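You operate a simulated robot arm through the tools that you are given. There is no shell and no other tool.

You are at the controls of a simulated robot arm. One attempt, no reset.

JOB
Put things in order on the top of the long table. At the end: the red strap roll stands on top of the sample card (marked "56"); the pink cone stands where the red strap roll stood; the orange link stands where the pink cone stood; the purple link is on the tall box (marked "95"); the blue chalk stands where the orange link stood; whatever was shut is shut again. Leave all else as you found it, and nothing knocked over.

Only the result counts: the job must be done as asked and must still hold three seconds after the hand-in. Knocking over, shifting, dropping, spilling or breaking anything else fails it.

ROBOT AND FRAMES
A 6-joint arm with a two-finger parallel gripper, fixed in place. Base frame: the origin is at the foot of the arm, x ahead of it, y to its left, z up; the work surface is at about z = 0. Readings come in m, degrees, newtons and seconds.
With the tool pointing down near the work surface it reaches from about 0.12 to 0.5 m from the base axis. Its first joint turns from -72.0 to 72.0 degrees. Payload 0.65 kg.
The tool frame sits at the grasp point between the pads (the TCP): z along the fingers, y along the line on which they close. The tips reach 0.025 m beyond it. Largest opening 0.076 m; finger width 0.018, thickness 0.01; the body of the gripper, 0.036 by 0.078 m, starts 0.045 m behind the TCP.
Orientation is that of the tool frame in the base frame, as a unit quaternion [w, x, y, z]. With the fingers straight down and closing along the base's y, the tool's x points along the base's -x, its y along +y and its z along -z.

CONTROLS
- The arm moves only by the tool jog_arm. Its argument "targets" is a list of rows, each an object (a shift or turn left out is 0, a gripper value left out holds the last) with "dp": the shift along the tool's x, y, z in m, a list of three; "rot": the turn, a rotation vector about the tool's x, y, z in degrees, a list of three. In form: [{"dp": [x, y, z], "rot": [rx, ry, rz]}, ...]. A call has 1 to 20 rows; each row shifts and turns the commanded pose from where the row before left it, along the tool's axes as they then stand. "grip" is the finger opening in m, from 0 to 0.076, set as the call begins (left out, the last holds). Each row takes 0.2 s and may step no farther than 0.05 m and 8.6 degrees from the row before; otherwise, or with a gripper value out of range, the whole call is refused. A pose out of reach is approached as far as the arm can. The call stops where the force on the tool passes 40 N (or 10 N more than at its start, if that is more) or the arm is blocked; 0.2 s more then pass. The fingers move at their own pace (about 0.108 m/s each) and stop on an object; they squeeze with about 28 N. The grip force told is the motor's: it shows also when the fingers shut on nothing. Time passes only in rows, and 0.2 s behind the last, so rows that do not move let the fingers close. The reply holds the time, the measured pose of the TCP, the force on the tool along the base axes, the opening and the grip force, in the units named above and with some noise, with the torque about the TCP (base axes, N m) and any sound that the robot's microphone picked up.
- Cameras (640 x 400 px; columns grow to the right, rows downward): "scene" is fixed at [0.0513, 0.259, 0.3998]; the picture's right is [-0.78, -0.62, 0.00], its down [-0.33, 0.42, -0.85] and it looks along [0.53, -0.67, -0.53] (base axes); focal length 214 px, centre (320, 200). "wrist" rides on the gripper at [0.058, 0.011, -0.081] in the tool frame; the picture's right is [-0.18, 0.98, 0.00], its down [-0.75, -0.14, -0.64] and it looks along [-0.63, -0.12, 0.77] (tool axes); focal length 243 px, centre (320, 200). There is no depth. A picture from a camera that has moved, and an enlarged one, comes with that camera's place and axes in the base frame and with its lens. The place of the scene camera against the robot may be out by one fixed shift of up to 0.018 m in any direction.
- snapshot(camera): a new picture of that camera. It takes no simulated time.
- inspect(camera, box): a new picture of the part [left, top, right, bottom] of that camera's present view, enlarged. It takes no simulated time.
- sign_off(): hands the job in; it is judged then, once.

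Places have to be worked out from the pictures, the camera data and where the tool is seen. Open the gripper and draw the arm clear of the work before you hand the job in, unless the task says otherwise.

The tools are called after "Call:" as a command line: name --argument value ..., lists and objects as JSON in quotes. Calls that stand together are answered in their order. jog_arm: Moves the arm, as the interface text tells. Its arguments: {"type":"object","properties":{"targets":{"type":"array","items":{"type":"object","properties":{"dp":{"type":"array","items":{"type":"number"}},"rot":{"type":"array","items":{"type":"number"}}}}},"grip":{"type":"number"}},"required":["targets"]} The other tools are called the same way: snapshot (camera) takes a picture; inspect (camera, box) takes an enlarged picture of a part of a camera's view; sign_off () hands the job in.

At the start:

```text
time: 0.0
eef_pos: [0.2811, -0.017, 0.3236]
orientation: [0.001, -0.001, 1.0, 0.002]
ft_force: [-0.6, 0.1, -0.6]
wrist_torque: [0.02, -0.03, 0.02]
finger_gap: 0.0761
gripper_force: 0.1
```

scene: 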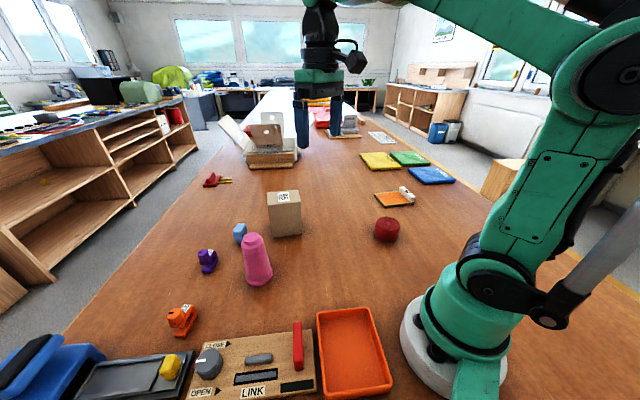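
wrist: 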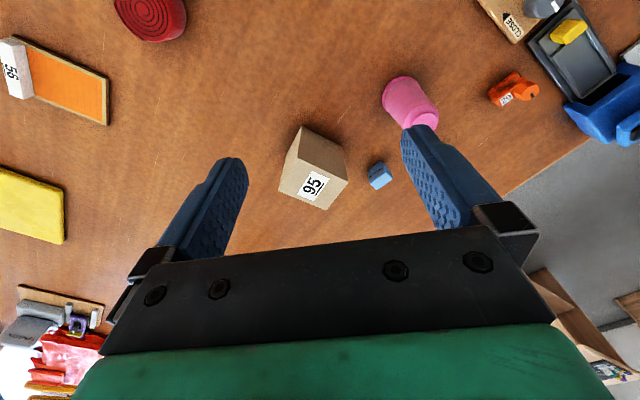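

I'll start by looking closely at the scene to identify every item before moving anything.

Call:
inspect --camera "scene" --box '[160, 280, 400, 400]'

Call:
inspect --camera "scene" --box '[180, 170, 320, 300]'

Call:
inspect --camera "scene" --box '[340, 120, 480, 250]'

Call:
inspect --camera "scene" --box '[200, 90, 400, 200]'

Call:
inspect --camera "wrist" --box '[240, 60, 560, 240]'

Call:
inspect --camera "wrist" --box '[0, 0, 200, 130]'

```text
2.67 times, centred on (280, 340) of scene
camera zoom: at [0.0513, 0.259, 0.3998], right [-0.78, -0.62, 0.0], down [-0.33, 0.42, -0.85], along [0.53, -0.67, -0.53], focal length 572 px, centre (427, -173)
```

zoom: 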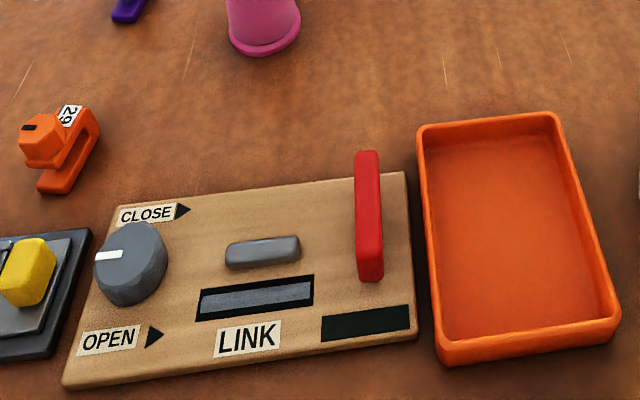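

```text
3.08 times, centred on (250, 235) of scene
camera zoom: at [0.0513, 0.259, 0.3998], right [-0.78, -0.62, 0.0], down [-0.33, 0.42, -0.85], along [0.53, -0.67, -0.53], focal length 660 px, centre (535, 92)
```

zoom: 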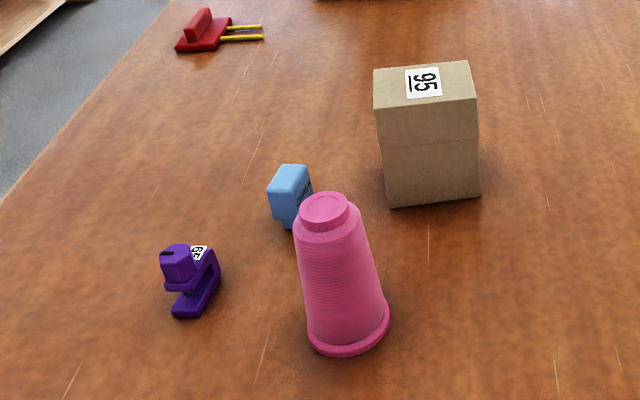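

```text
3.08 times, centred on (410, 185) of scene
camera zoom: at [0.0513, 0.259, 0.3998], right [-0.78, -0.62, 0.0], down [-0.33, 0.42, -0.85], along [0.53, -0.67, -0.53], focal length 660 px, centre (43, 246)
```

zoom: 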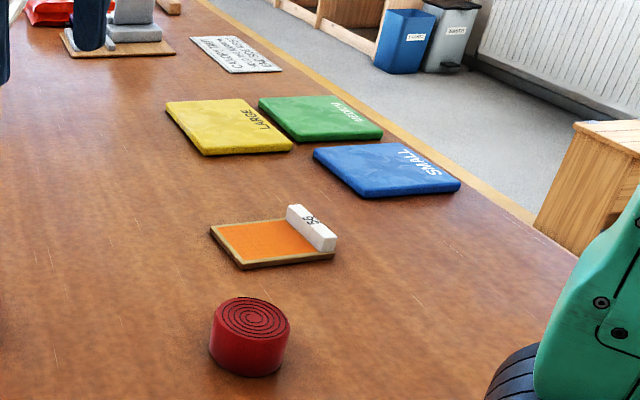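

```text
3.20 times, centred on (300, 145) of scene
camera zoom: at [0.0513, 0.259, 0.3998], right [-0.78, -0.62, 0.0], down [-0.33, 0.42, -0.85], along [0.53, -0.67, -0.53], focal length 686 px, centre (384, 376)
```

zoom: 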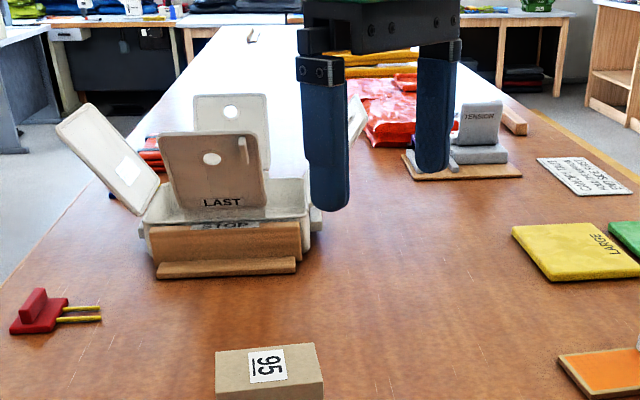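

```text
2.00 times, centred on (400, 150) of wrist
camera zoom: at [0.2228, -0.0054, 0.4039], right [0.18, 0.98, 0.0], down [0.75, -0.14, 0.64], along [0.63, -0.12, -0.76], focal length 485 px, centre (160, 300)
```

zoom: 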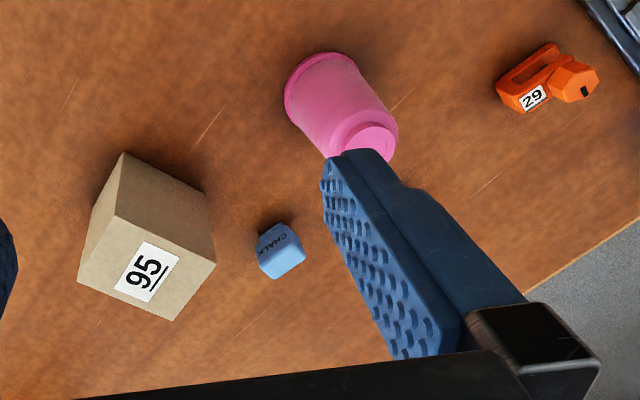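

```text
3.08 times, centred on (100, 65) of wrist
camera zoom: at [0.2228, -0.0054, 0.4039], right [0.18, 0.98, 0.0], down [0.75, -0.14, 0.64], along [0.63, -0.12, -0.76], focal length 746 px, centre (997, 615)
```

zoom: 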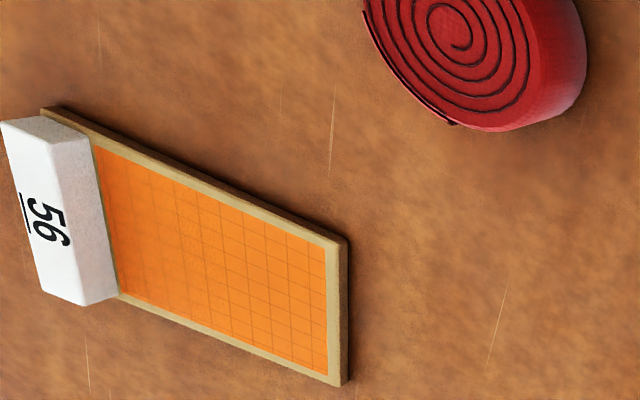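

Everything named in the job is visible on the open table. I'll move over the red roll and the card to see them from a second viewpoint.

Call:
jog_arm --targets '[{"dp": [0.0168, -0.0305, 0.0117]}, {"dp": [0.0168, -0.0305, 0.0117]}, {"dp": [0.0168, -0.0305, 0.0117]}, {"dp": [0.0168, -0.0305, 0.0117]}, {"dp": [0.0168, -0.0305, 0.0117]}, {"dp": [0.0168, -0.0305, 0.0117]}, {"dp": [0, 0, 0]}, {"dp": [0, 0, 0]}]'

Call:
snapshot --camera "wrist"

```text
time: 1.8
eef_pos: [0.1791, -0.1998, 0.253]
orientation: [0.0, -0.002, 1.0, 0.001]
ft_force: [0.4, 0.1, -0.3]
wrist_torque: [-0.04, -0.01, 0.03]
finger_gap: 0.076
gripper_force: 0.0
```

```text
taken
camera wrist: at [0.1217, -0.1891, 0.333], right [0.18, 0.98, 0.0], down [0.75, -0.14, 0.64], along [0.63, -0.12, -0.76], focal length 243 px, centre (320, 200)
```

wrist: 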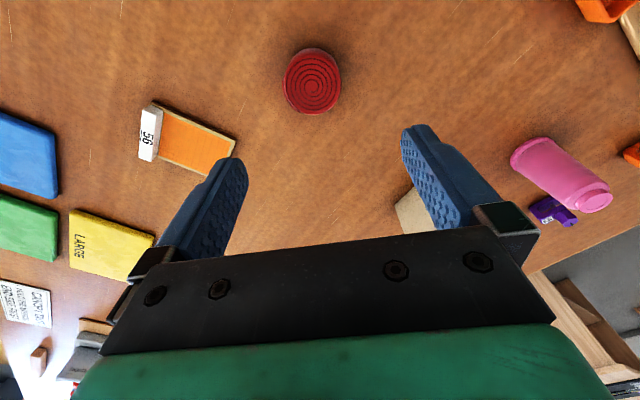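

Call:
inspect --camera "wrist" --box '[270, 30, 350, 130]'

Call:
inspect --camera "wrist" --box '[120, 80, 280, 200]'

```text
4.00 times, centred on (310, 80) of wrist
camera zoom: at [0.1217, -0.1891, 0.333], right [0.18, 0.98, 0.0], down [0.75, -0.14, 0.64], along [0.63, -0.12, -0.76], focal length 970 px, centre (360, 680)
```

zoom: 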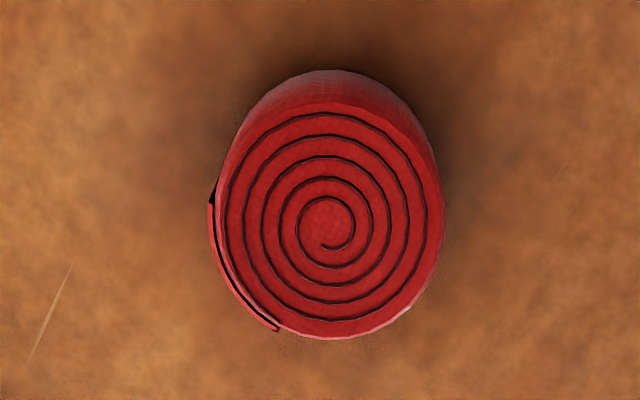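

```text
3.33 times, centred on (200, 140) of wrist
camera zoom: at [0.1217, -0.1891, 0.333], right [0.18, 0.98, 0.0], down [0.75, -0.14, 0.64], along [0.63, -0.12, -0.76], focal length 809 px, centre (720, 400)
```

zoom: 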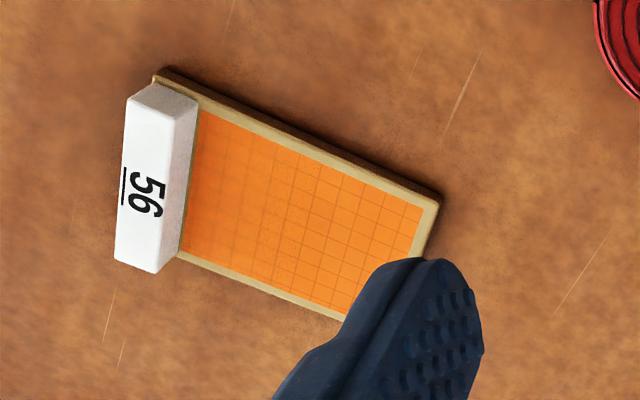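

The roll is about 0.065 m across, centred near (0.197, -0.211), with its loose tail toward -y. The card's orange area is centred near (0.258, -0.405), with the "56" bar at its outer end. I'll move above the roll, lower and yawed about -90°, to refine this.

Call:
jog_arm --targets '[{"dp": [-0.009, -0.0055, 0.0365]}, {"dp": [-0.009, -0.0055, 0.0365]}, {"rot": [0, 0, 8.2]}, {"rot": [0, 0, 8.2]}, {"rot": [0, 0, 8.2]}, {"rot": [0, 0, 8.2]}, {"rot": [0, 0, 8.2]}, {"rot": [0, 0, 8.2]}, {"rot": [0, 0, 8.2]}, {"rot": [0, 0, 8.2]}, {"rot": [0, 0, 8.2]}, {"rot": [0, 0, 8.2]}, {"rot": [0, 0, 8.0]}, {"dp": [0, 0, 0]}, {"dp": [0, 0, 0]}]'

Call:
snapshot --camera "wrist"

Call:
snapshot --camera "scene"

```text
time: 5.0
eef_pos: [0.197, -0.2113, 0.18]
orientation: [0.0, 0.707, 0.708, 0.001]
ft_force: [-0.1, 0.2, 0.0]
wrist_torque: [0.02, 0.02, 0.02]
finger_gap: 0.0761
gripper_force: 0.0
```

```text
taken
camera wrist: at [0.2096, -0.1518, 0.2603], right [0.98, -0.18, 0.0], down [-0.14, -0.75, 0.64], along [-0.12, -0.63, -0.77], focal length 243 px, centre (320, 200)
```

wrist: 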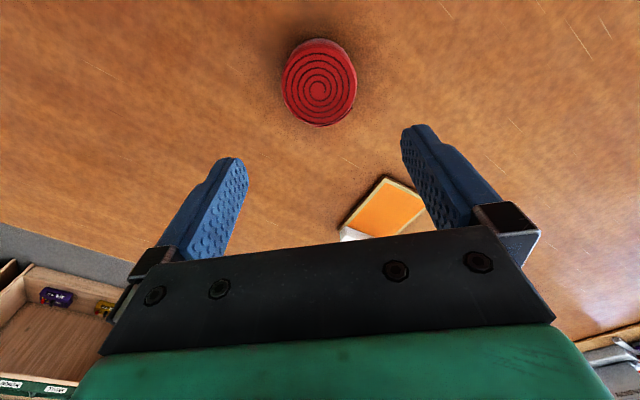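

```text
taken
```

scene: 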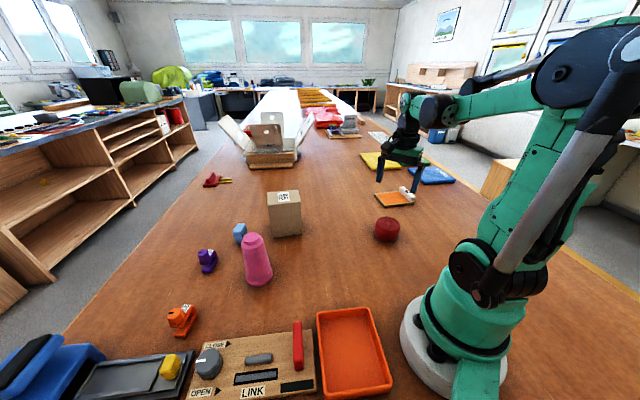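

Call:
inspect --camera "wrist" --box '[260, 20, 380, 140]'

Call:
inspect --camera "scene" --box '[360, 205, 420, 250]'

Call:
inspect --camera "scene" --box '[180, 220, 300, 300]'

Call:
inspect --camera "scene" --box '[150, 290, 220, 350]'

```text
3.33 times, centred on (320, 80) of wrist
camera zoom: at [0.2096, -0.1518, 0.2603], right [0.98, -0.18, 0.0], down [-0.14, -0.75, 0.64], along [-0.12, -0.63, -0.77], focal length 809 px, centre (320, 600)
```

zoom: 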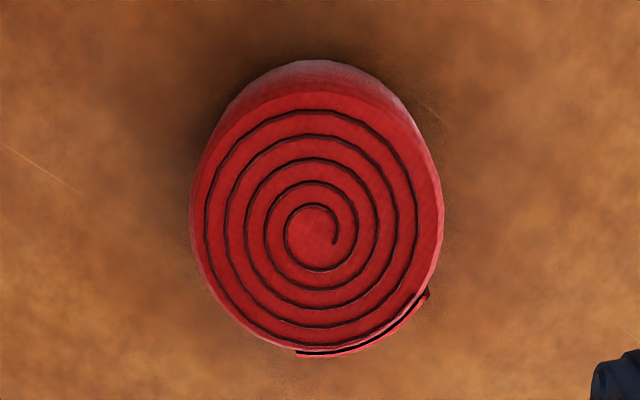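

```text
8.89 times, centred on (390, 228) of scene
camera zoom: at [0.0513, 0.259, 0.3998], right [-0.78, -0.62, 0.0], down [-0.33, 0.42, -0.85], along [0.53, -0.67, -0.53], focal length 1906 px, centre (-302, -44)
```

zoom: 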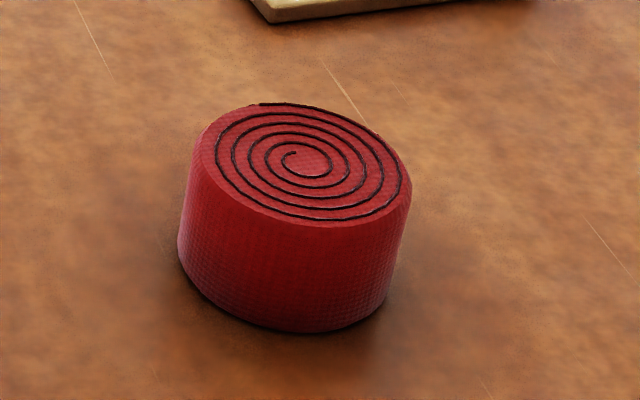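

```text
5.00 times, centred on (240, 260) of scene
camera zoom: at [0.0513, 0.259, 0.3998], right [-0.78, -0.62, 0.0], down [-0.33, 0.42, -0.85], along [0.53, -0.67, -0.53], focal length 1072 px, centre (720, -100)
```

zoom: 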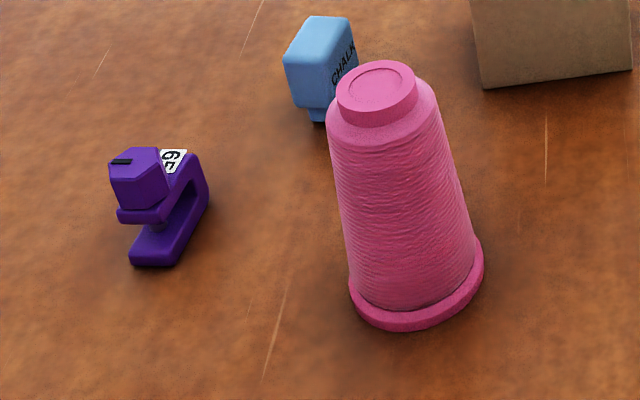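

```text
6.67 times, centred on (185, 320) of scene
camera zoom: at [0.0513, 0.259, 0.3998], right [-0.78, -0.62, 0.0], down [-0.33, 0.42, -0.85], along [0.53, -0.67, -0.53], focal length 1430 px, centre (1220, -600)
```

zoom: 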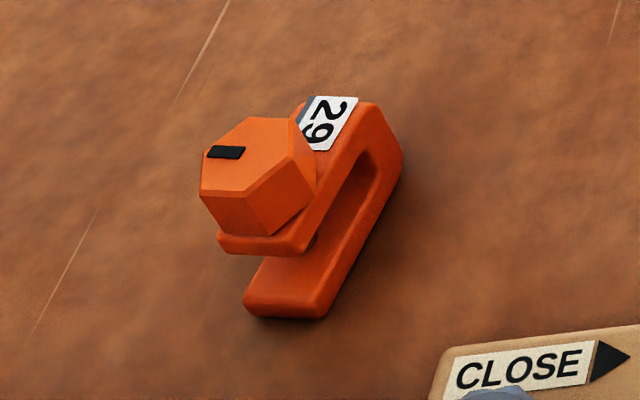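

The roll sits right under the tool: centre (0.1975, -0.2127), diameter about 0.066, height about 0.037. I'll lower to just above it and check finger clearance.

Call:
jog_arm --targets '[{"dp": [-0.0014, 0.0003, 0.04]}, {"dp": [0, 0, 0.04]}, {"dp": [0, 0, 0.025]}, {"dp": [0, 0, 0]}, {"dp": [0, 0, 0]}]'

Call:
snapshot --camera "wrist"

```text
time: 6.2
eef_pos: [0.1992, -0.213, 0.0743]
orientation: [0.0, 0.707, 0.708, 0.001]
ft_force: [0.0, 0.1, -0.3]
wrist_torque: [-0.02, -0.01, 0.02]
finger_gap: 0.0761
gripper_force: 0.1
```

```text
taken
camera wrist: at [0.2101, -0.1541, 0.1554], right [0.98, -0.18, 0.0], down [-0.14, -0.75, 0.64], along [-0.12, -0.63, -0.77], focal length 243 px, centre (320, 200)
```

wrist: 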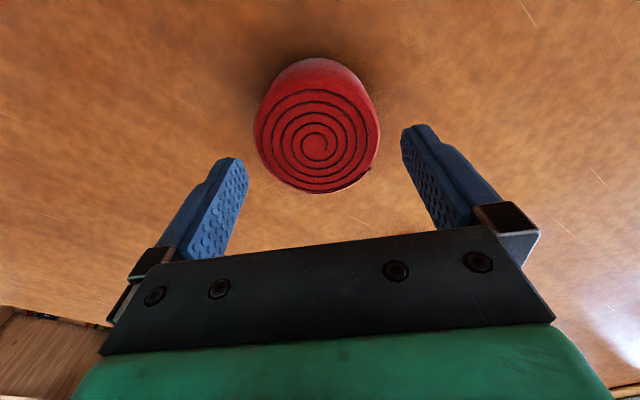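

Roll is centred between the open fingers. Lowering to z≈0.03 and then closing.

Call:
jog_arm --targets '[{"dp": [0, -0.0005, 0.015]}, {"dp": [0, 0, 0.015]}, {"dp": [0, 0, 0.015]}, {"dp": [0, 0, 0]}, {"dp": [0, 0, 0]}]'

Call:
snapshot --camera "wrist"

```text
time: 7.4
eef_pos: [0.1993, -0.212, 0.0289]
orientation: [0.0, 0.707, 0.707, 0.002]
ft_force: [0.4, 0.6, -0.2]
wrist_torque: [-0.04, 0.0, -0.02]
finger_gap: 0.0762
gripper_force: 0.0
```

```text
taken
camera wrist: at [0.2099, -0.1536, 0.1099], right [0.98, -0.18, 0.0], down [-0.14, -0.75, 0.64], along [-0.12, -0.63, -0.77], focal length 243 px, centre (320, 200)
```

wrist: 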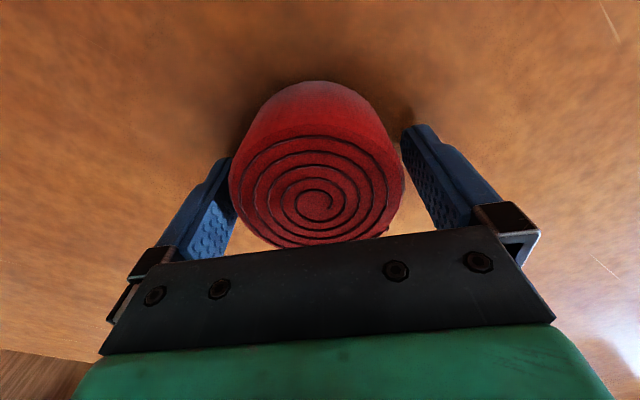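

Roll is between the pads. Closing on it.

Call:
jog_arm --grip 0.04 --targets '[{"dp": [0, 0, 0]}, {"dp": [0, 0, 0]}, {"dp": [0, 0, 0]}, {"dp": [0, 0, 0]}]'

```text
time: 8.4
eef_pos: [0.1992, -0.2128, 0.0294]
orientation: [0.001, 0.706, 0.708, 0.0]
ft_force: [0.0, 0.2, 0.9]
wrist_torque: [0.01, -0.01, 0.0]
finger_gap: 0.064
gripper_force: 27.5
```

Gripped at 0.064 m with 27.5 N. Lifting slowly and checking the hold.

Call:
jog_arm --targets '[{"dp": [0, 0, -0.01]}, {"dp": [0, 0, -0.02]}, {"dp": [0, 0, -0.03]}, {"dp": [0, 0, -0.03]}, {"dp": [0, 0, -0.02]}, {"dp": [0, 0, 0]}]'

Call:
snapshot --camera "wrist"

Call:
snapshot --camera "scene"

```text
time: 9.8
eef_pos: [0.1983, -0.2124, 0.1409]
orientation: [0.0, 0.706, 0.708, 0.001]
ft_force: [0.0, -0.7, -0.3]
wrist_torque: [0.01, -0.03, 0.02]
finger_gap: 0.0642
gripper_force: 27.9
```

```text
taken
camera wrist: at [0.2093, -0.1533, 0.2209], right [0.98, -0.18, 0.0], down [-0.14, -0.75, 0.64], along [-0.12, -0.63, -0.77], focal length 243 px, centre (320, 200)
```

wrist: 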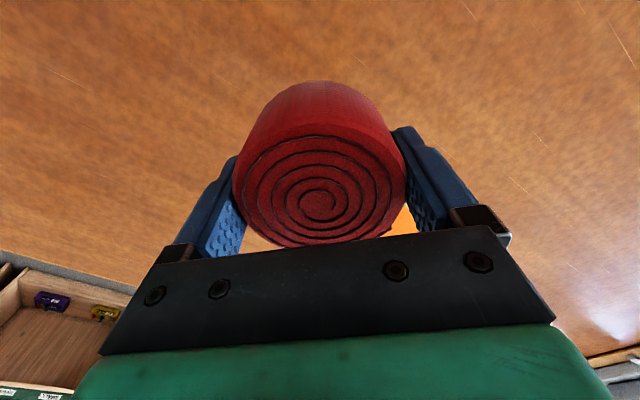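

```text
taken
```

scene: 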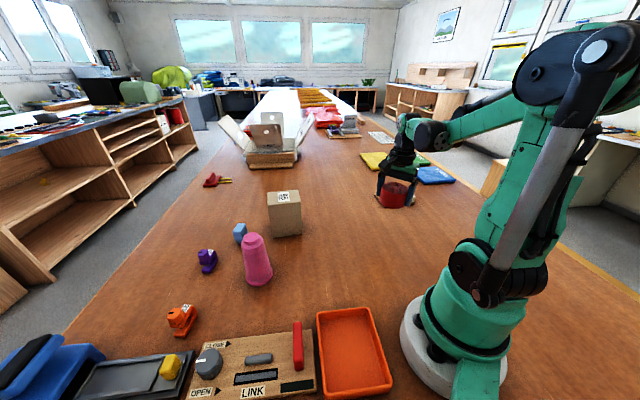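

The roll is secure. I'll carry it level to above the card's orange area, target (0.261, -0.401).

Call:
jog_arm --targets '[{"dp": [-0.0236, 0.0078, 0]}, {"dp": [-0.0236, 0.0078, 0]}, {"dp": [-0.0236, 0.0078, 0]}, {"dp": [-0.0236, 0.0078, 0]}, {"dp": [-0.0236, 0.0078, 0]}, {"dp": [-0.0236, 0.0078, 0]}, {"dp": [-0.0236, 0.0078, 0]}, {"dp": [-0.0236, 0.0078, 0]}, {"dp": [0, 0, 0]}, {"dp": [0, 0, 0]}]'

Call:
snapshot --camera "wrist"

Call:
inspect --camera "scene" --box '[340, 120, 480, 230]'

```text
time: 12.0
eef_pos: [0.263, -0.4006, 0.1408]
orientation: [0.0, 0.706, 0.708, 0.002]
ft_force: [0.0, 0.2, -0.8]
wrist_torque: [-0.02, 0.03, 0.01]
finger_gap: 0.0642
gripper_force: 27.7
```

```text
taken
camera wrist: at [0.2729, -0.3419, 0.2208], right [0.98, -0.18, 0.0], down [-0.14, -0.75, 0.64], along [-0.12, -0.63, -0.77], focal length 243 px, centre (320, 200)
```

wrist: 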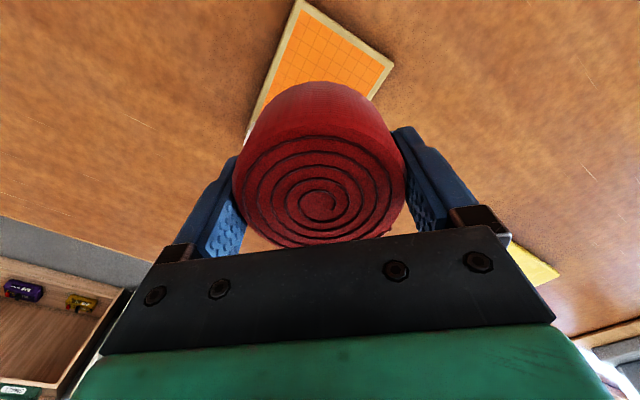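

```text
3.64 times, centred on (410, 175) of scene
camera zoom: at [0.0513, 0.259, 0.3998], right [-0.78, -0.62, 0.0], down [-0.33, 0.42, -0.85], along [0.53, -0.67, -0.53], focal length 780 px, centre (-7, 291)
```

zoom: 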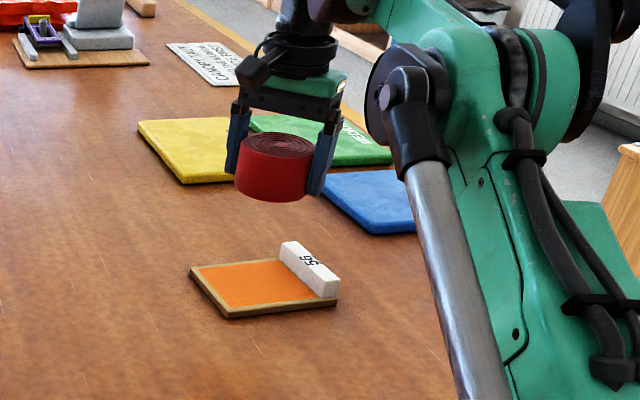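

Corner readings from this view agree (P2 ≈ (0.258,-0.339), P3 ≈ (0.322,-0.392)), so the roll is well over the orange area. Lowering to just above the card.

Call:
jog_arm --targets '[{"dp": [0, 0, 0.03]}, {"dp": [0, 0, 0.03]}, {"dp": [0, 0, 0.02]}, {"dp": [0, 0, 0.01]}, {"dp": [0, 0, 0]}]'

Call:
inspect --camera "scene" --box '[360, 150, 450, 220]'

Call:
snapshot --camera "wrist"

```text
time: 13.2
eef_pos: [0.2634, -0.4005, 0.0495]
orientation: [0.0, 0.706, 0.708, 0.002]
ft_force: [-0.1, -0.3, -0.9]
wrist_torque: [0.02, 0.04, -0.02]
finger_gap: 0.0643
gripper_force: 28.2
```

```text
5.71 times, centred on (405, 185) of scene
camera zoom: at [0.0513, 0.259, 0.3998], right [-0.78, -0.62, 0.0], down [-0.33, 0.42, -0.85], along [0.53, -0.67, -0.53], focal length 1226 px, centre (-166, 286)
```

zoom: 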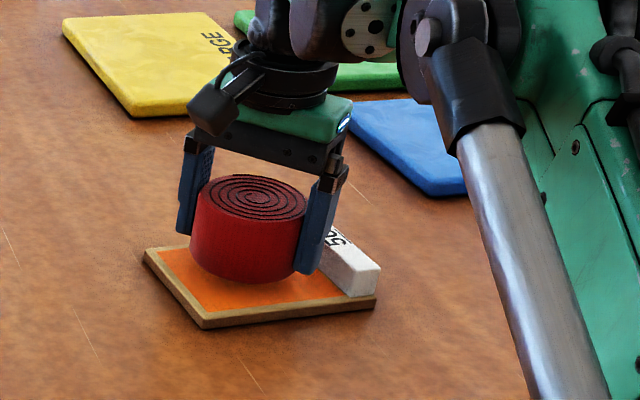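

```text
taken
camera wrist: at [0.273, -0.3417, 0.1306], right [0.98, -0.18, 0.0], down [-0.14, -0.75, 0.64], along [-0.12, -0.63, -0.77], focal length 243 px, centre (320, 200)
```

wrist: 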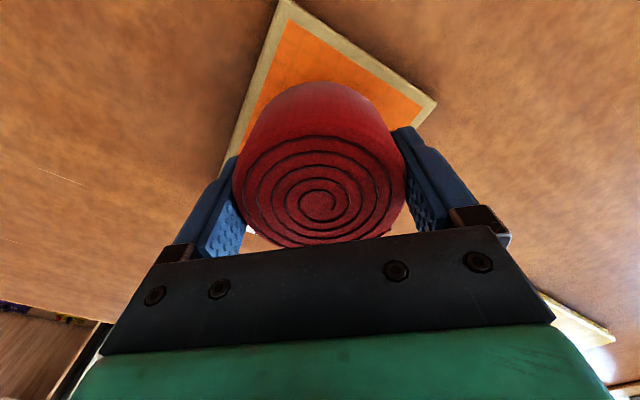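

Roll hovers over the orange area, clear of the "56" bar. Lowering in small steps while watching the force.

Call:
jog_arm --targets '[{"dp": [0, 0, 0.004]}, {"dp": [0, 0, 0.003]}, {"dp": [0, 0, 0.002]}, {"dp": [0, 0, 0]}]'

```text
time: 14.2
eef_pos: [0.2614, -0.3993, 0.041]
orientation: [0.0, 0.707, 0.708, 0.001]
ft_force: [0.3, 0.5, -1.6]
wrist_torque: [0.03, 0.04, 0.0]
finger_gap: 0.0642
gripper_force: 27.8
```

Call:
jog_arm --targets '[{"dp": [0, 0, 0.0015]}, {"dp": [0, 0, 0.0015]}, {"dp": [0, 0, 0]}]'

Call:
inspect --camera "scene" --box '[370, 170, 430, 215]'

```text
time: 15.0
eef_pos: [0.2613, -0.4002, 0.0385]
orientation: [0.0, 0.706, 0.708, 0.002]
ft_force: [-1.0, 0.6, 9.8]
wrist_torque: [0.01, -0.01, 0.01]
finger_gap: 0.0642
gripper_force: 28.1
```

```text
8.89 times, centred on (400, 192) of scene
camera zoom: at [0.0513, 0.2591, 0.3997], right [-0.78, -0.62, 0.0], down [-0.33, 0.42, -0.85], along [0.53, -0.67, -0.53], focal length 1906 px, centre (-391, 267)
```

zoom: 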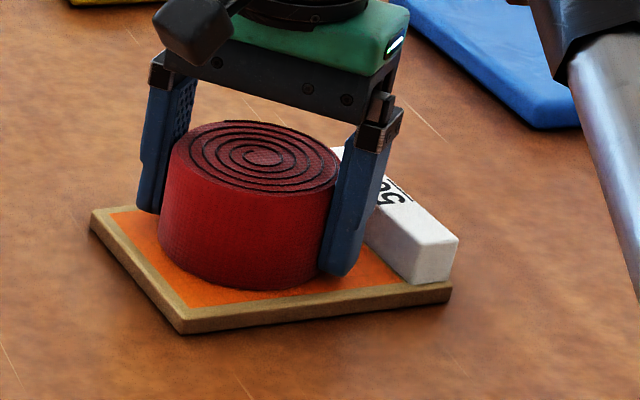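

Contact felt (about 10 N). The roll sits flat on the card, so I'll open the fingers and rise straight up.

Call:
jog_arm --grip 0.075 --targets '[{"dp": [0, 0, 0]}, {"dp": [0, 0, 0]}, {"dp": [0, 0, -0.005]}, {"dp": [0, 0, -0.02]}, {"dp": [0, 0, -0.03]}, {"dp": [0, 0, -0.03]}, {"dp": [0, 0, -0.03]}, {"dp": [0, 0, 0]}]'

Call:
inspect --camera "scene" --box '[340, 150, 460, 230]'

Call:
snapshot --camera "wrist"

```text
time: 16.8
eef_pos: [0.2606, -0.4002, 0.1519]
orientation: [0.0, 0.706, 0.708, 0.001]
ft_force: [0.4, -0.4, 0.5]
wrist_torque: [0.0, -0.04, -0.01]
finger_gap: 0.0749
gripper_force: 0.0
```

```text
5.00 times, centred on (400, 190) of scene
camera zoom: at [0.0513, 0.259, 0.3998], right [-0.78, -0.62, 0.0], down [-0.33, 0.42, -0.85], along [0.53, -0.67, -0.53], focal length 1072 px, centre (-80, 250)
```

zoom: 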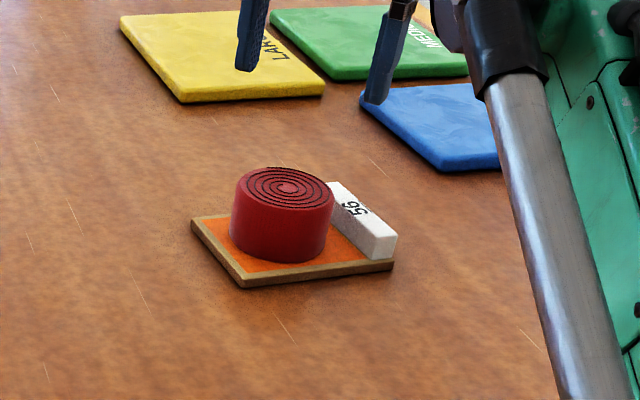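

```text
taken
camera wrist: at [0.2721, -0.3414, 0.2329], right [0.98, -0.18, 0.0], down [-0.14, -0.75, 0.64], along [-0.12, -0.63, -0.77], focal length 243 px, centre (320, 200)
```

wrist: 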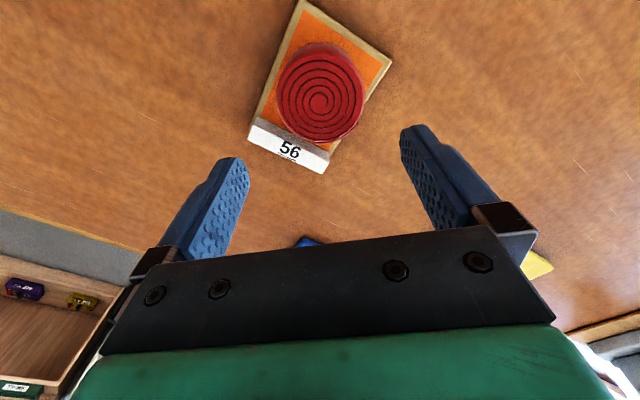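

The roll stands on the card beside the "56" bar. Next is the pink cone. I'll rise, cross over to the cone's side and turn back to yaw 0 for a clear view.

Call:
jog_arm --targets '[{"dp": [0, 0, -0.04]}, {"dp": [0, 0, -0.04]}, {"dp": [0.04, -0.0009, -0.0018]}, {"dp": [0.04, -0.0009, -0.0018]}, {"dp": [0.04, -0.0009, -0.0018]}, {"dp": [0.04, -0.0009, -0.0018]}, {"dp": [0.04, -0.0009, -0.0018]}, {"dp": [0.04, -0.0009, -0.0018]}, {"dp": [0.04, -0.0009, -0.0018]}, {"dp": [0.04, -0.0009, -0.0018]}, {"dp": [0.04, -0.0009, -0.0018]}, {"dp": [0.04, -0.0009, -0.0018]}, {"dp": [0.04, -0.0009, -0.0018]}, {"dp": [0.04, -0.0009, -0.0018]}, {"dp": [0, 0, 0]}]'

Call:
jog_arm --grip 0.076 --targets '[{"rot": [0, 0, -8.2]}, {"rot": [0, 0, -8.2]}, {"rot": [0, 0, -8.2]}, {"rot": [0, 0, -8.2]}, {"rot": [0, 0, -8.2]}, {"rot": [0, 0, -8.2]}, {"rot": [0, 0, -8.2]}, {"rot": [0, 0, -8.2]}, {"rot": [0, 0, -8.2]}, {"rot": [0, 0, -8.2]}, {"rot": [0, 0, -8.0]}, {"dp": [0, 0, 0]}]'

Call:
snapshot --camera "wrist"

Call:
snapshot --camera "scene"

```text
time: 20.0
eef_pos: [0.2429, 0.0916, 0.2195]
orientation: [0.0, 0.707, 0.707, 0.0]
ft_force: [0.3, 0.1, 0.1]
wrist_torque: [0.03, 0.01, -0.01]
finger_gap: 0.0747
gripper_force: 0.1
out of reach, approached as far as the arm can: row 1, 2
```

```text
time: 22.6
eef_pos: [0.2428, 0.0901, 0.2202]
orientation: [0.001, -0.002, 1.0, 0.001]
ft_force: [-0.2, -0.2, 0.2]
wrist_torque: [0.0, 0.03, -0.01]
finger_gap: 0.0761
gripper_force: 0.0
```

```text
taken
camera wrist: at [0.1846, 0.1013, 0.3003], right [0.18, 0.98, 0.0], down [0.75, -0.14, 0.64], along [0.63, -0.12, -0.76], focal length 243 px, centre (320, 200)
```

wrist: 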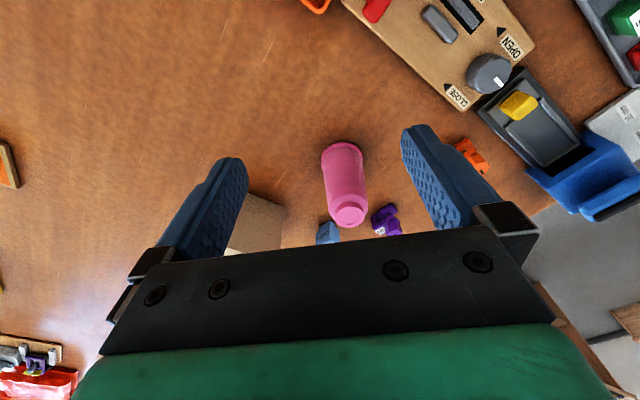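

```text
taken
```

scene: 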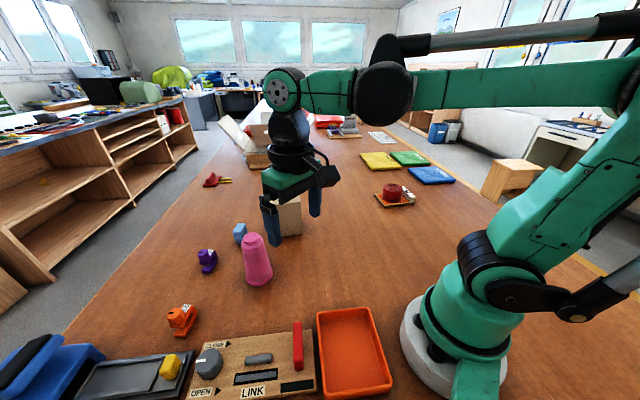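

Call:
inspect --camera "wrist" --box '[280, 120, 420, 240]'

Call:
inspect --camera "scene" --box '[220, 210, 300, 300]'

```text
3.33 times, centred on (350, 180) of wrist
camera zoom: at [0.1846, 0.1013, 0.3003], right [0.18, 0.98, 0.0], down [0.75, -0.14, 0.64], along [0.63, -0.12, -0.76], focal length 809 px, centre (220, 267)
```

zoom: 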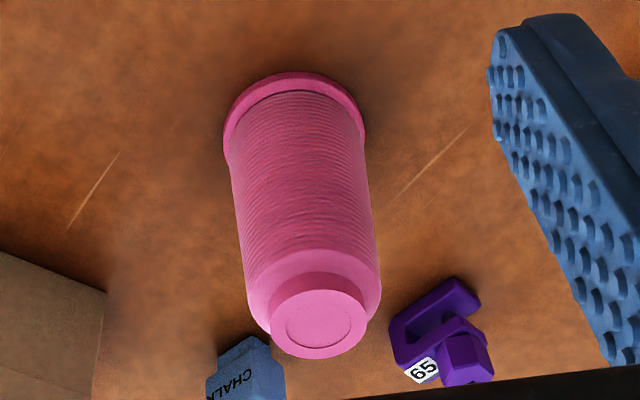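

```text
4.44 times, centred on (260, 255) of scene
camera zoom: at [0.0513, 0.259, 0.3998], right [-0.78, -0.62, 0.0], down [-0.33, 0.42, -0.85], along [0.53, -0.67, -0.53], focal length 953 px, centre (587, -44)
```

zoom: 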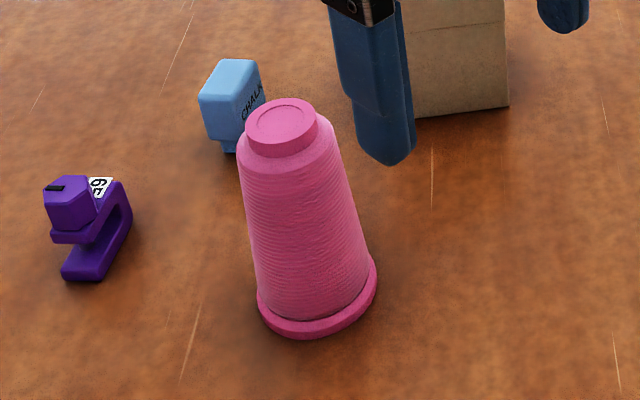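

The cone's base centre reads (0.3615, 0.1003), height about 0.118, body 0.044–0.055 wide. Moving above it.

Call:
jog_arm --targets '[{"dp": [-0.0297, 0.00245, 0]}, {"dp": [-0.0297, 0.00245, 0]}, {"dp": [-0.0297, 0.00245, 0]}, {"dp": [-0.0297, 0.00245, 0]}, {"dp": [0, 0, 0.025]}, {"dp": [0, 0, 0.025]}, {"dp": [0, 0, 0]}, {"dp": [0, 0, 0]}]'

Call:
snapshot --camera "wrist"

Call:
snapshot --camera "scene"

```text
time: 24.4
eef_pos: [0.3628, 0.0989, 0.1692]
orientation: [0.001, -0.001, 1.0, 0.001]
ft_force: [0.0, -0.1, 0.2]
wrist_torque: [0.0, 0.03, 0.02]
finger_gap: 0.0758
gripper_force: 0.1
```

```text
taken
camera wrist: at [0.3028, 0.1114, 0.2509], right [0.18, 0.98, 0.0], down [0.75, -0.14, 0.64], along [0.63, -0.12, -0.76], focal length 243 px, centre (320, 200)
```

wrist: 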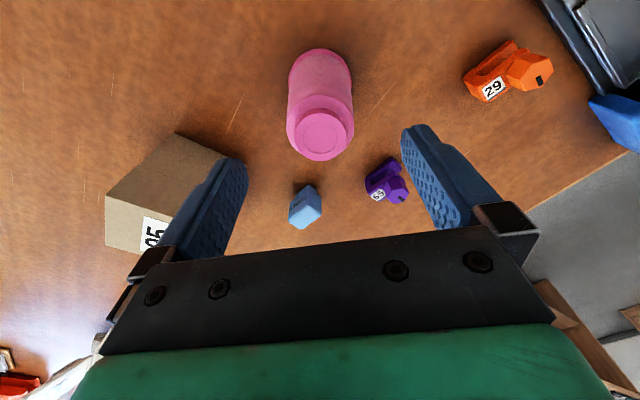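

```text
taken
```

scene: 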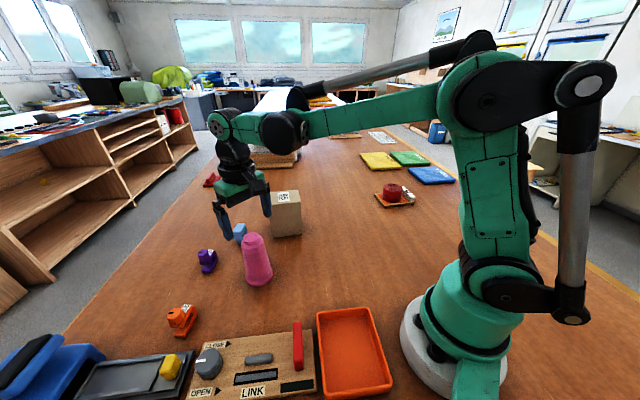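

This view also shows the chalk and both links well. I'll zoom in for position estimates before lowering.

Call:
inspect --camera "wrist" --box '[260, 140, 420, 240]'

Call:
inspect --camera "wrist" --box '[440, 20, 580, 120]'

Call:
inspect --camera "wrist" --box '[270, 30, 370, 170]'

```text
4.00 times, centred on (340, 190) of wrist
camera zoom: at [0.3028, 0.1114, 0.2509], right [0.18, 0.98, 0.0], down [0.75, -0.14, 0.64], along [0.63, -0.12, -0.76], focal length 970 px, centre (240, 240)
```

zoom: 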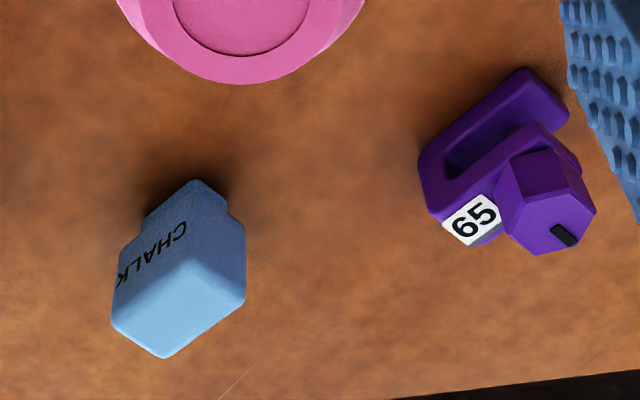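

```text
4.00 times, centred on (510, 70) of wrist
camera zoom: at [0.3028, 0.1114, 0.2509], right [0.18, 0.98, 0.0], down [0.75, -0.14, 0.64], along [0.63, -0.12, -0.76], focal length 970 px, centre (-440, 720)
```

zoom: 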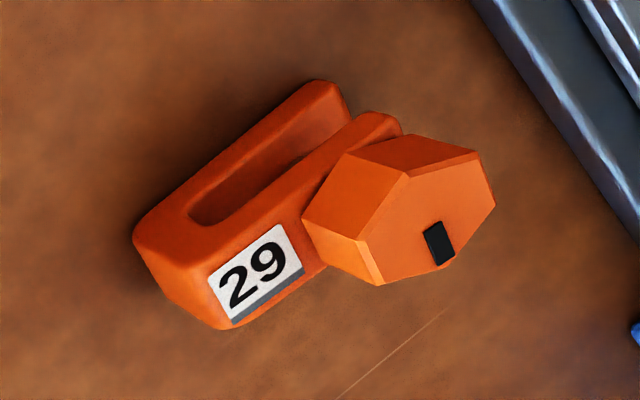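

```text
2.86 times, centred on (320, 100) of wrist
camera zoom: at [0.3028, 0.1114, 0.2509], right [0.18, 0.98, 0.0], down [0.75, -0.14, 0.64], along [0.63, -0.12, -0.76], focal length 693 px, centre (320, 486)
```

zoom: 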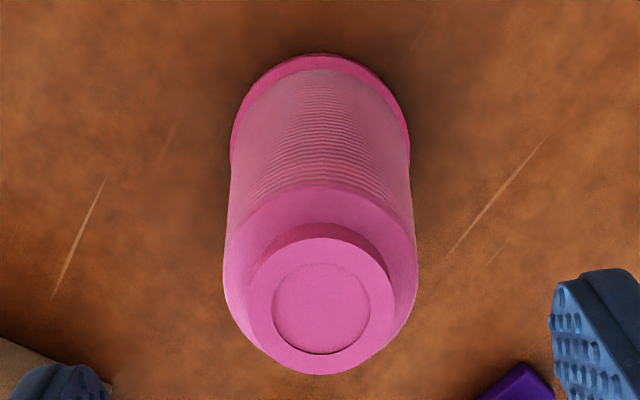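

Cone is centred at about (0.362, 0.1005), right under the tool. Lowering to TCP z≈0.083, which keeps the gripper body clear of the 0.118 m top.

Call:
jog_arm --targets '[{"dp": [-0.0005, 0, 0.025]}, {"dp": [0, 0, 0.025]}, {"dp": [0, 0, 0.02]}, {"dp": [0, 0, 0.015]}, {"dp": [0, 0, 0]}]'

Call:
snapshot --camera "wrist"

Call:
inspect --camera "scene" --box '[180, 170, 320, 300]'

```text
time: 25.6
eef_pos: [0.3626, 0.101, 0.0862]
orientation: [0.001, -0.001, 1.0, 0.001]
ft_force: [-0.1, -0.5, 0.5]
wrist_torque: [0.0, 0.0, 0.01]
finger_gap: 0.0759
gripper_force: 0.0
```

```text
taken
camera wrist: at [0.304, 0.1115, 0.1653], right [0.18, 0.98, 0.0], down [0.75, -0.14, 0.64], along [0.63, -0.12, -0.76], focal length 243 px, centre (320, 200)
```

wrist: 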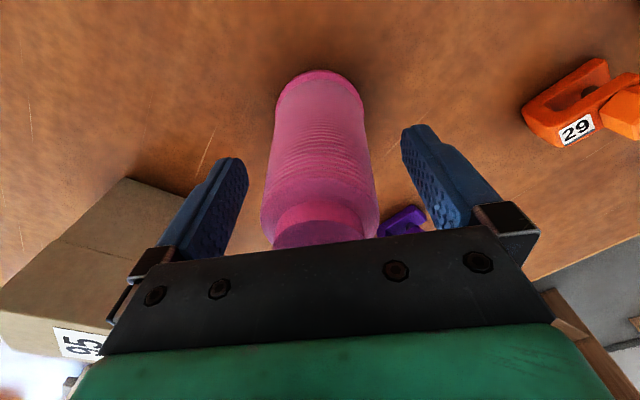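

```text
3.08 times, centred on (250, 235) of scene
camera zoom: at [0.0513, 0.259, 0.3998], right [-0.78, -0.62, 0.0], down [-0.33, 0.42, -0.85], along [0.53, -0.67, -0.53], focal length 660 px, centre (535, 92)
```

zoom: 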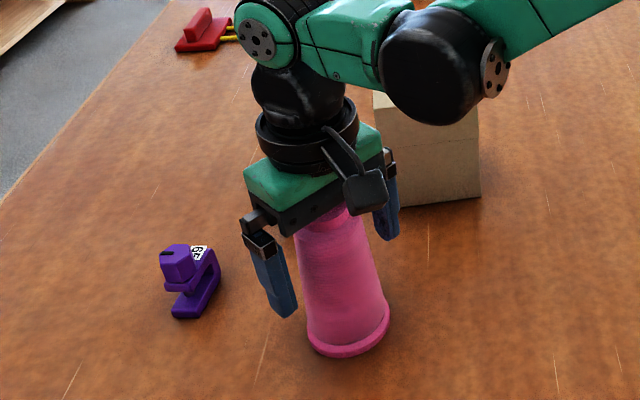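

Cone centred between the fingers. Closing.

Call:
jog_arm --grip 0.02 --targets '[{"dp": [0, 0, 0]}, {"dp": [0, 0, 0]}, {"dp": [0, 0, 0]}, {"dp": [0, 0, 0]}]'

Call:
inspect --camera "scene" --box '[200, 190, 320, 300]'

```text
time: 26.6
eef_pos: [0.3634, 0.1004, 0.0848]
orientation: [0.001, -0.001, 1.0, 0.001]
ft_force: [0.4, -0.7, -0.1]
wrist_torque: [-0.04, 0.06, -0.01]
finger_gap: 0.0497
gripper_force: 28.0
```

```text
3.64 times, centred on (260, 245) of scene
camera zoom: at [0.0513, 0.259, 0.3997], right [-0.78, -0.62, 0.0], down [-0.33, 0.42, -0.85], along [0.53, -0.67, -0.53], focal length 780 px, centre (538, 36)
```

zoom: 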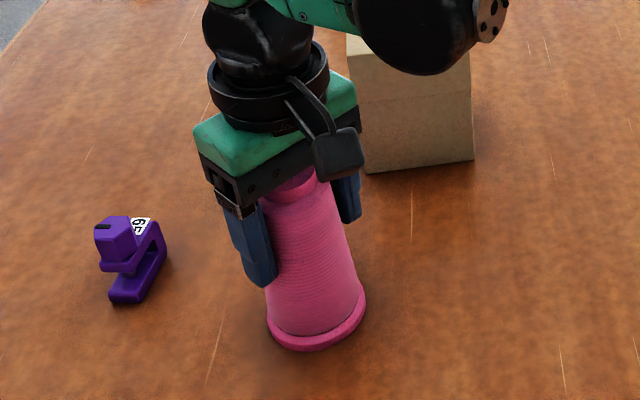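

Gripped at 0.0497 m. Lifting slowly to test the hold on the tapered body.

Call:
jog_arm --targets '[{"dp": [0, 0, -0.005]}, {"dp": [0, 0, -0.01]}, {"dp": [0, 0, -0.015]}, {"dp": [0, 0, 0]}]'

Call:
inspect --camera "scene" --box '[200, 190, 320, 300]'

Call:
snapshot --camera "wrist"

```text
time: 27.6
eef_pos: [0.3612, 0.1002, 0.1158]
orientation: [0.001, -0.001, 1.0, 0.001]
ft_force: [0.7, 1.2, -2.2]
wrist_torque: [0.01, -0.04, -0.04]
finger_gap: 0.0495
gripper_force: 28.0
```

```text
3.64 times, centred on (260, 245) of scene
camera zoom: at [0.0513, 0.259, 0.3997], right [-0.78, -0.62, 0.0], down [-0.33, 0.42, -0.85], along [0.53, -0.67, -0.53], focal length 780 px, centre (538, 36)
```

zoom: 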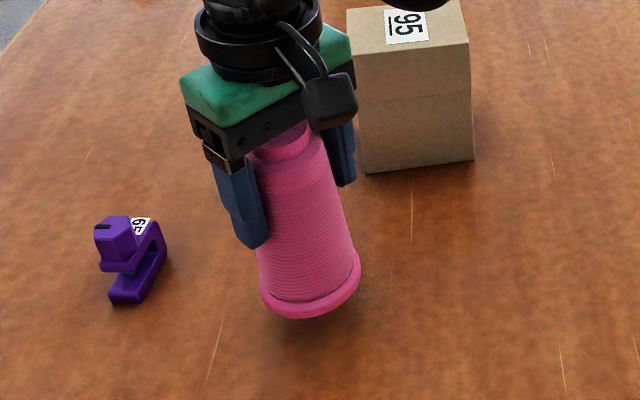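

```text
taken
camera wrist: at [0.3036, 0.1109, 0.1955], right [0.18, 0.98, 0.0], down [0.75, -0.14, 0.64], along [0.63, -0.12, -0.76], focal length 243 px, centre (320, 200)
```

wrist: 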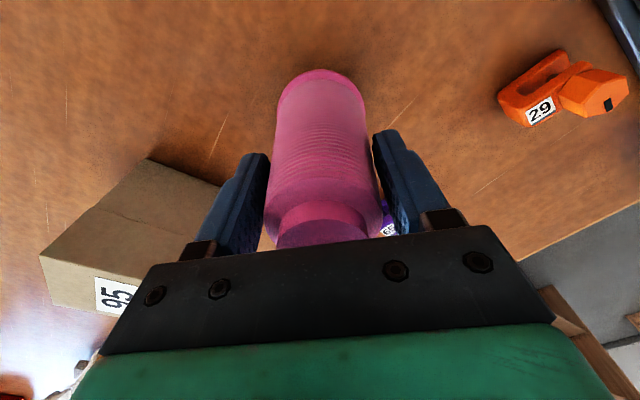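

Hold is firm. Carrying the cone up and across to the roll's old spot at (0.198, -0.2125).

Call:
jog_arm --targets '[{"dp": [0, 0, -0.02]}, {"dp": [0, 0, -0.02]}, {"dp": [0.01094, -0.02085, 0]}, {"dp": [0.01094, -0.02085, 0]}, {"dp": [0.01094, -0.02085, 0]}, {"dp": [0.01094, -0.02085, 0]}, {"dp": [0.01094, -0.02085, 0]}, {"dp": [0.01094, -0.02085, 0]}, {"dp": [0.01094, -0.02085, 0]}, {"dp": [0.01094, -0.02085, 0]}, {"dp": [0.01094, -0.02085, 0]}, {"dp": [0.01094, -0.02085, 0]}, {"dp": [0.01094, -0.02085, 0]}, {"dp": [0.01094, -0.02085, 0]}, {"dp": [0.01094, -0.02085, 0]}, {"dp": [0.01094, -0.02085, 0]}, {"dp": [0.01094, -0.02085, 0]}, {"dp": [0, 0, 0]}, {"dp": [0, 0, 0]}]'

Call:
snapshot --camera "scene"

Call:
snapshot --camera "wrist"

```text
time: 31.6
eef_pos: [0.1997, -0.215, 0.1537]
orientation: [0.001, -0.001, 1.0, 0.001]
ft_force: [-0.9, -0.2, -2.2]
wrist_torque: [0.0, 0.0, 0.02]
finger_gap: 0.0498
gripper_force: 28.1
```

```text
taken
```

scene: 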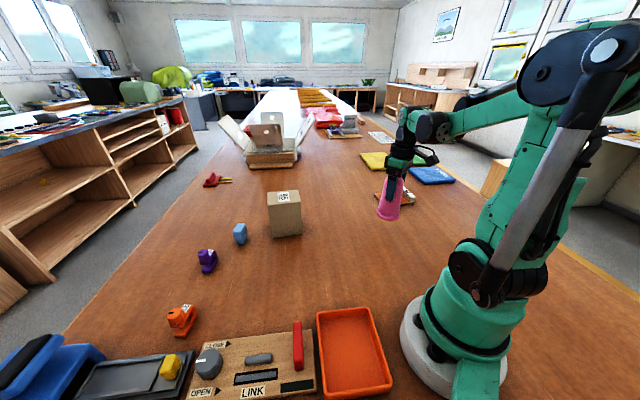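

```text
taken
camera wrist: at [0.1407, -0.203, 0.2343], right [0.18, 0.98, 0.0], down [0.75, -0.14, 0.64], along [0.63, -0.12, -0.76], focal length 243 px, centre (320, 200)
```

wrist: 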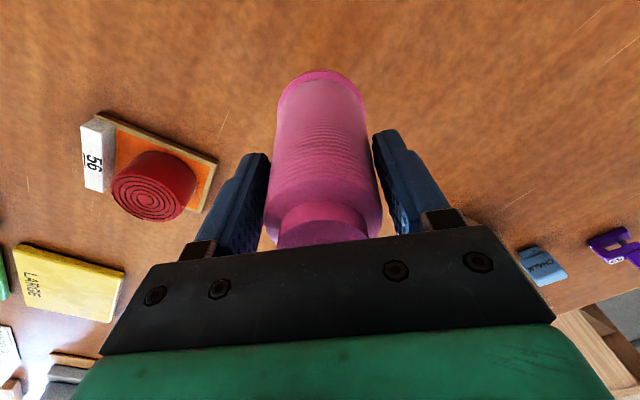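

Over the target. Lowering in stages while watching the force.

Call:
jog_arm --targets '[{"dp": [0, 0, 0.02]}, {"dp": [0, 0, 0.02]}, {"dp": [0, 0, 0.015]}, {"dp": [0, 0, 0.008]}, {"dp": [0, 0, 0]}]'

Call:
inspect --camera "scene" --box '[340, 150, 460, 260]'

```text
time: 32.8
eef_pos: [0.1987, -0.214, 0.0909]
orientation: [0.001, -0.001, 1.0, 0.001]
ft_force: [-0.3, -0.3, -1.7]
wrist_torque: [0.01, -0.01, 0.0]
finger_gap: 0.0498
gripper_force: 28.2
```

```text
3.64 times, centred on (400, 205) of scene
camera zoom: at [0.0513, 0.259, 0.3998], right [-0.78, -0.62, 0.0], down [-0.33, 0.42, -0.85], along [0.53, -0.67, -0.53], focal length 780 px, centre (29, 182)
```

zoom: 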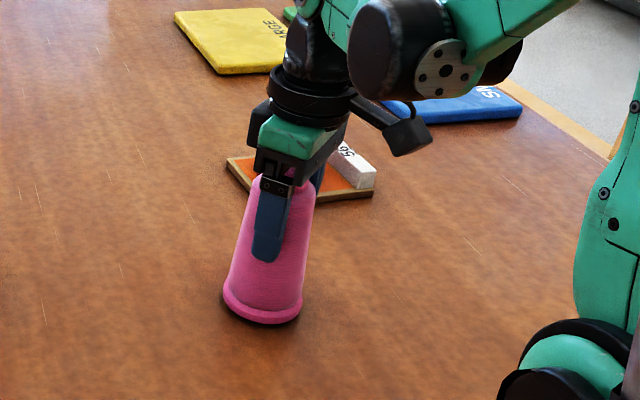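

Call:
jog_arm --targets '[{"dp": [0, 0, 0.003]}, {"dp": [0, 0, 0.002]}, {"dp": [0, 0, 0.001]}, {"dp": [0, 0, 0]}]'

```text
time: 33.8
eef_pos: [0.1989, -0.2142, 0.0859]
orientation: [0.001, -0.001, 1.0, 0.001]
ft_force: [-0.5, -0.3, -1.3]
wrist_torque: [0.0, 0.02, 0.0]
finger_gap: 0.0498
gripper_force: 27.8
```

Call:
jog_arm --targets '[{"dp": [0, 0, 0.001]}, {"dp": [0, 0, 0.0007]}, {"dp": [0, 0, 0]}]'

```text
time: 34.2
eef_pos: [0.1983, -0.214, 0.0853]
orientation: [0.001, -0.001, 1.0, 0.001]
ft_force: [-0.9, 2.1, 13.3]
wrist_torque: [-0.03, -0.24, 0.0]
finger_gap: 0.05
gripper_force: 28.0
stopped in row 2: the force on the tool passed its limit at 48 N (the readings are from after the stop); the commanded pose is now the measured one
```

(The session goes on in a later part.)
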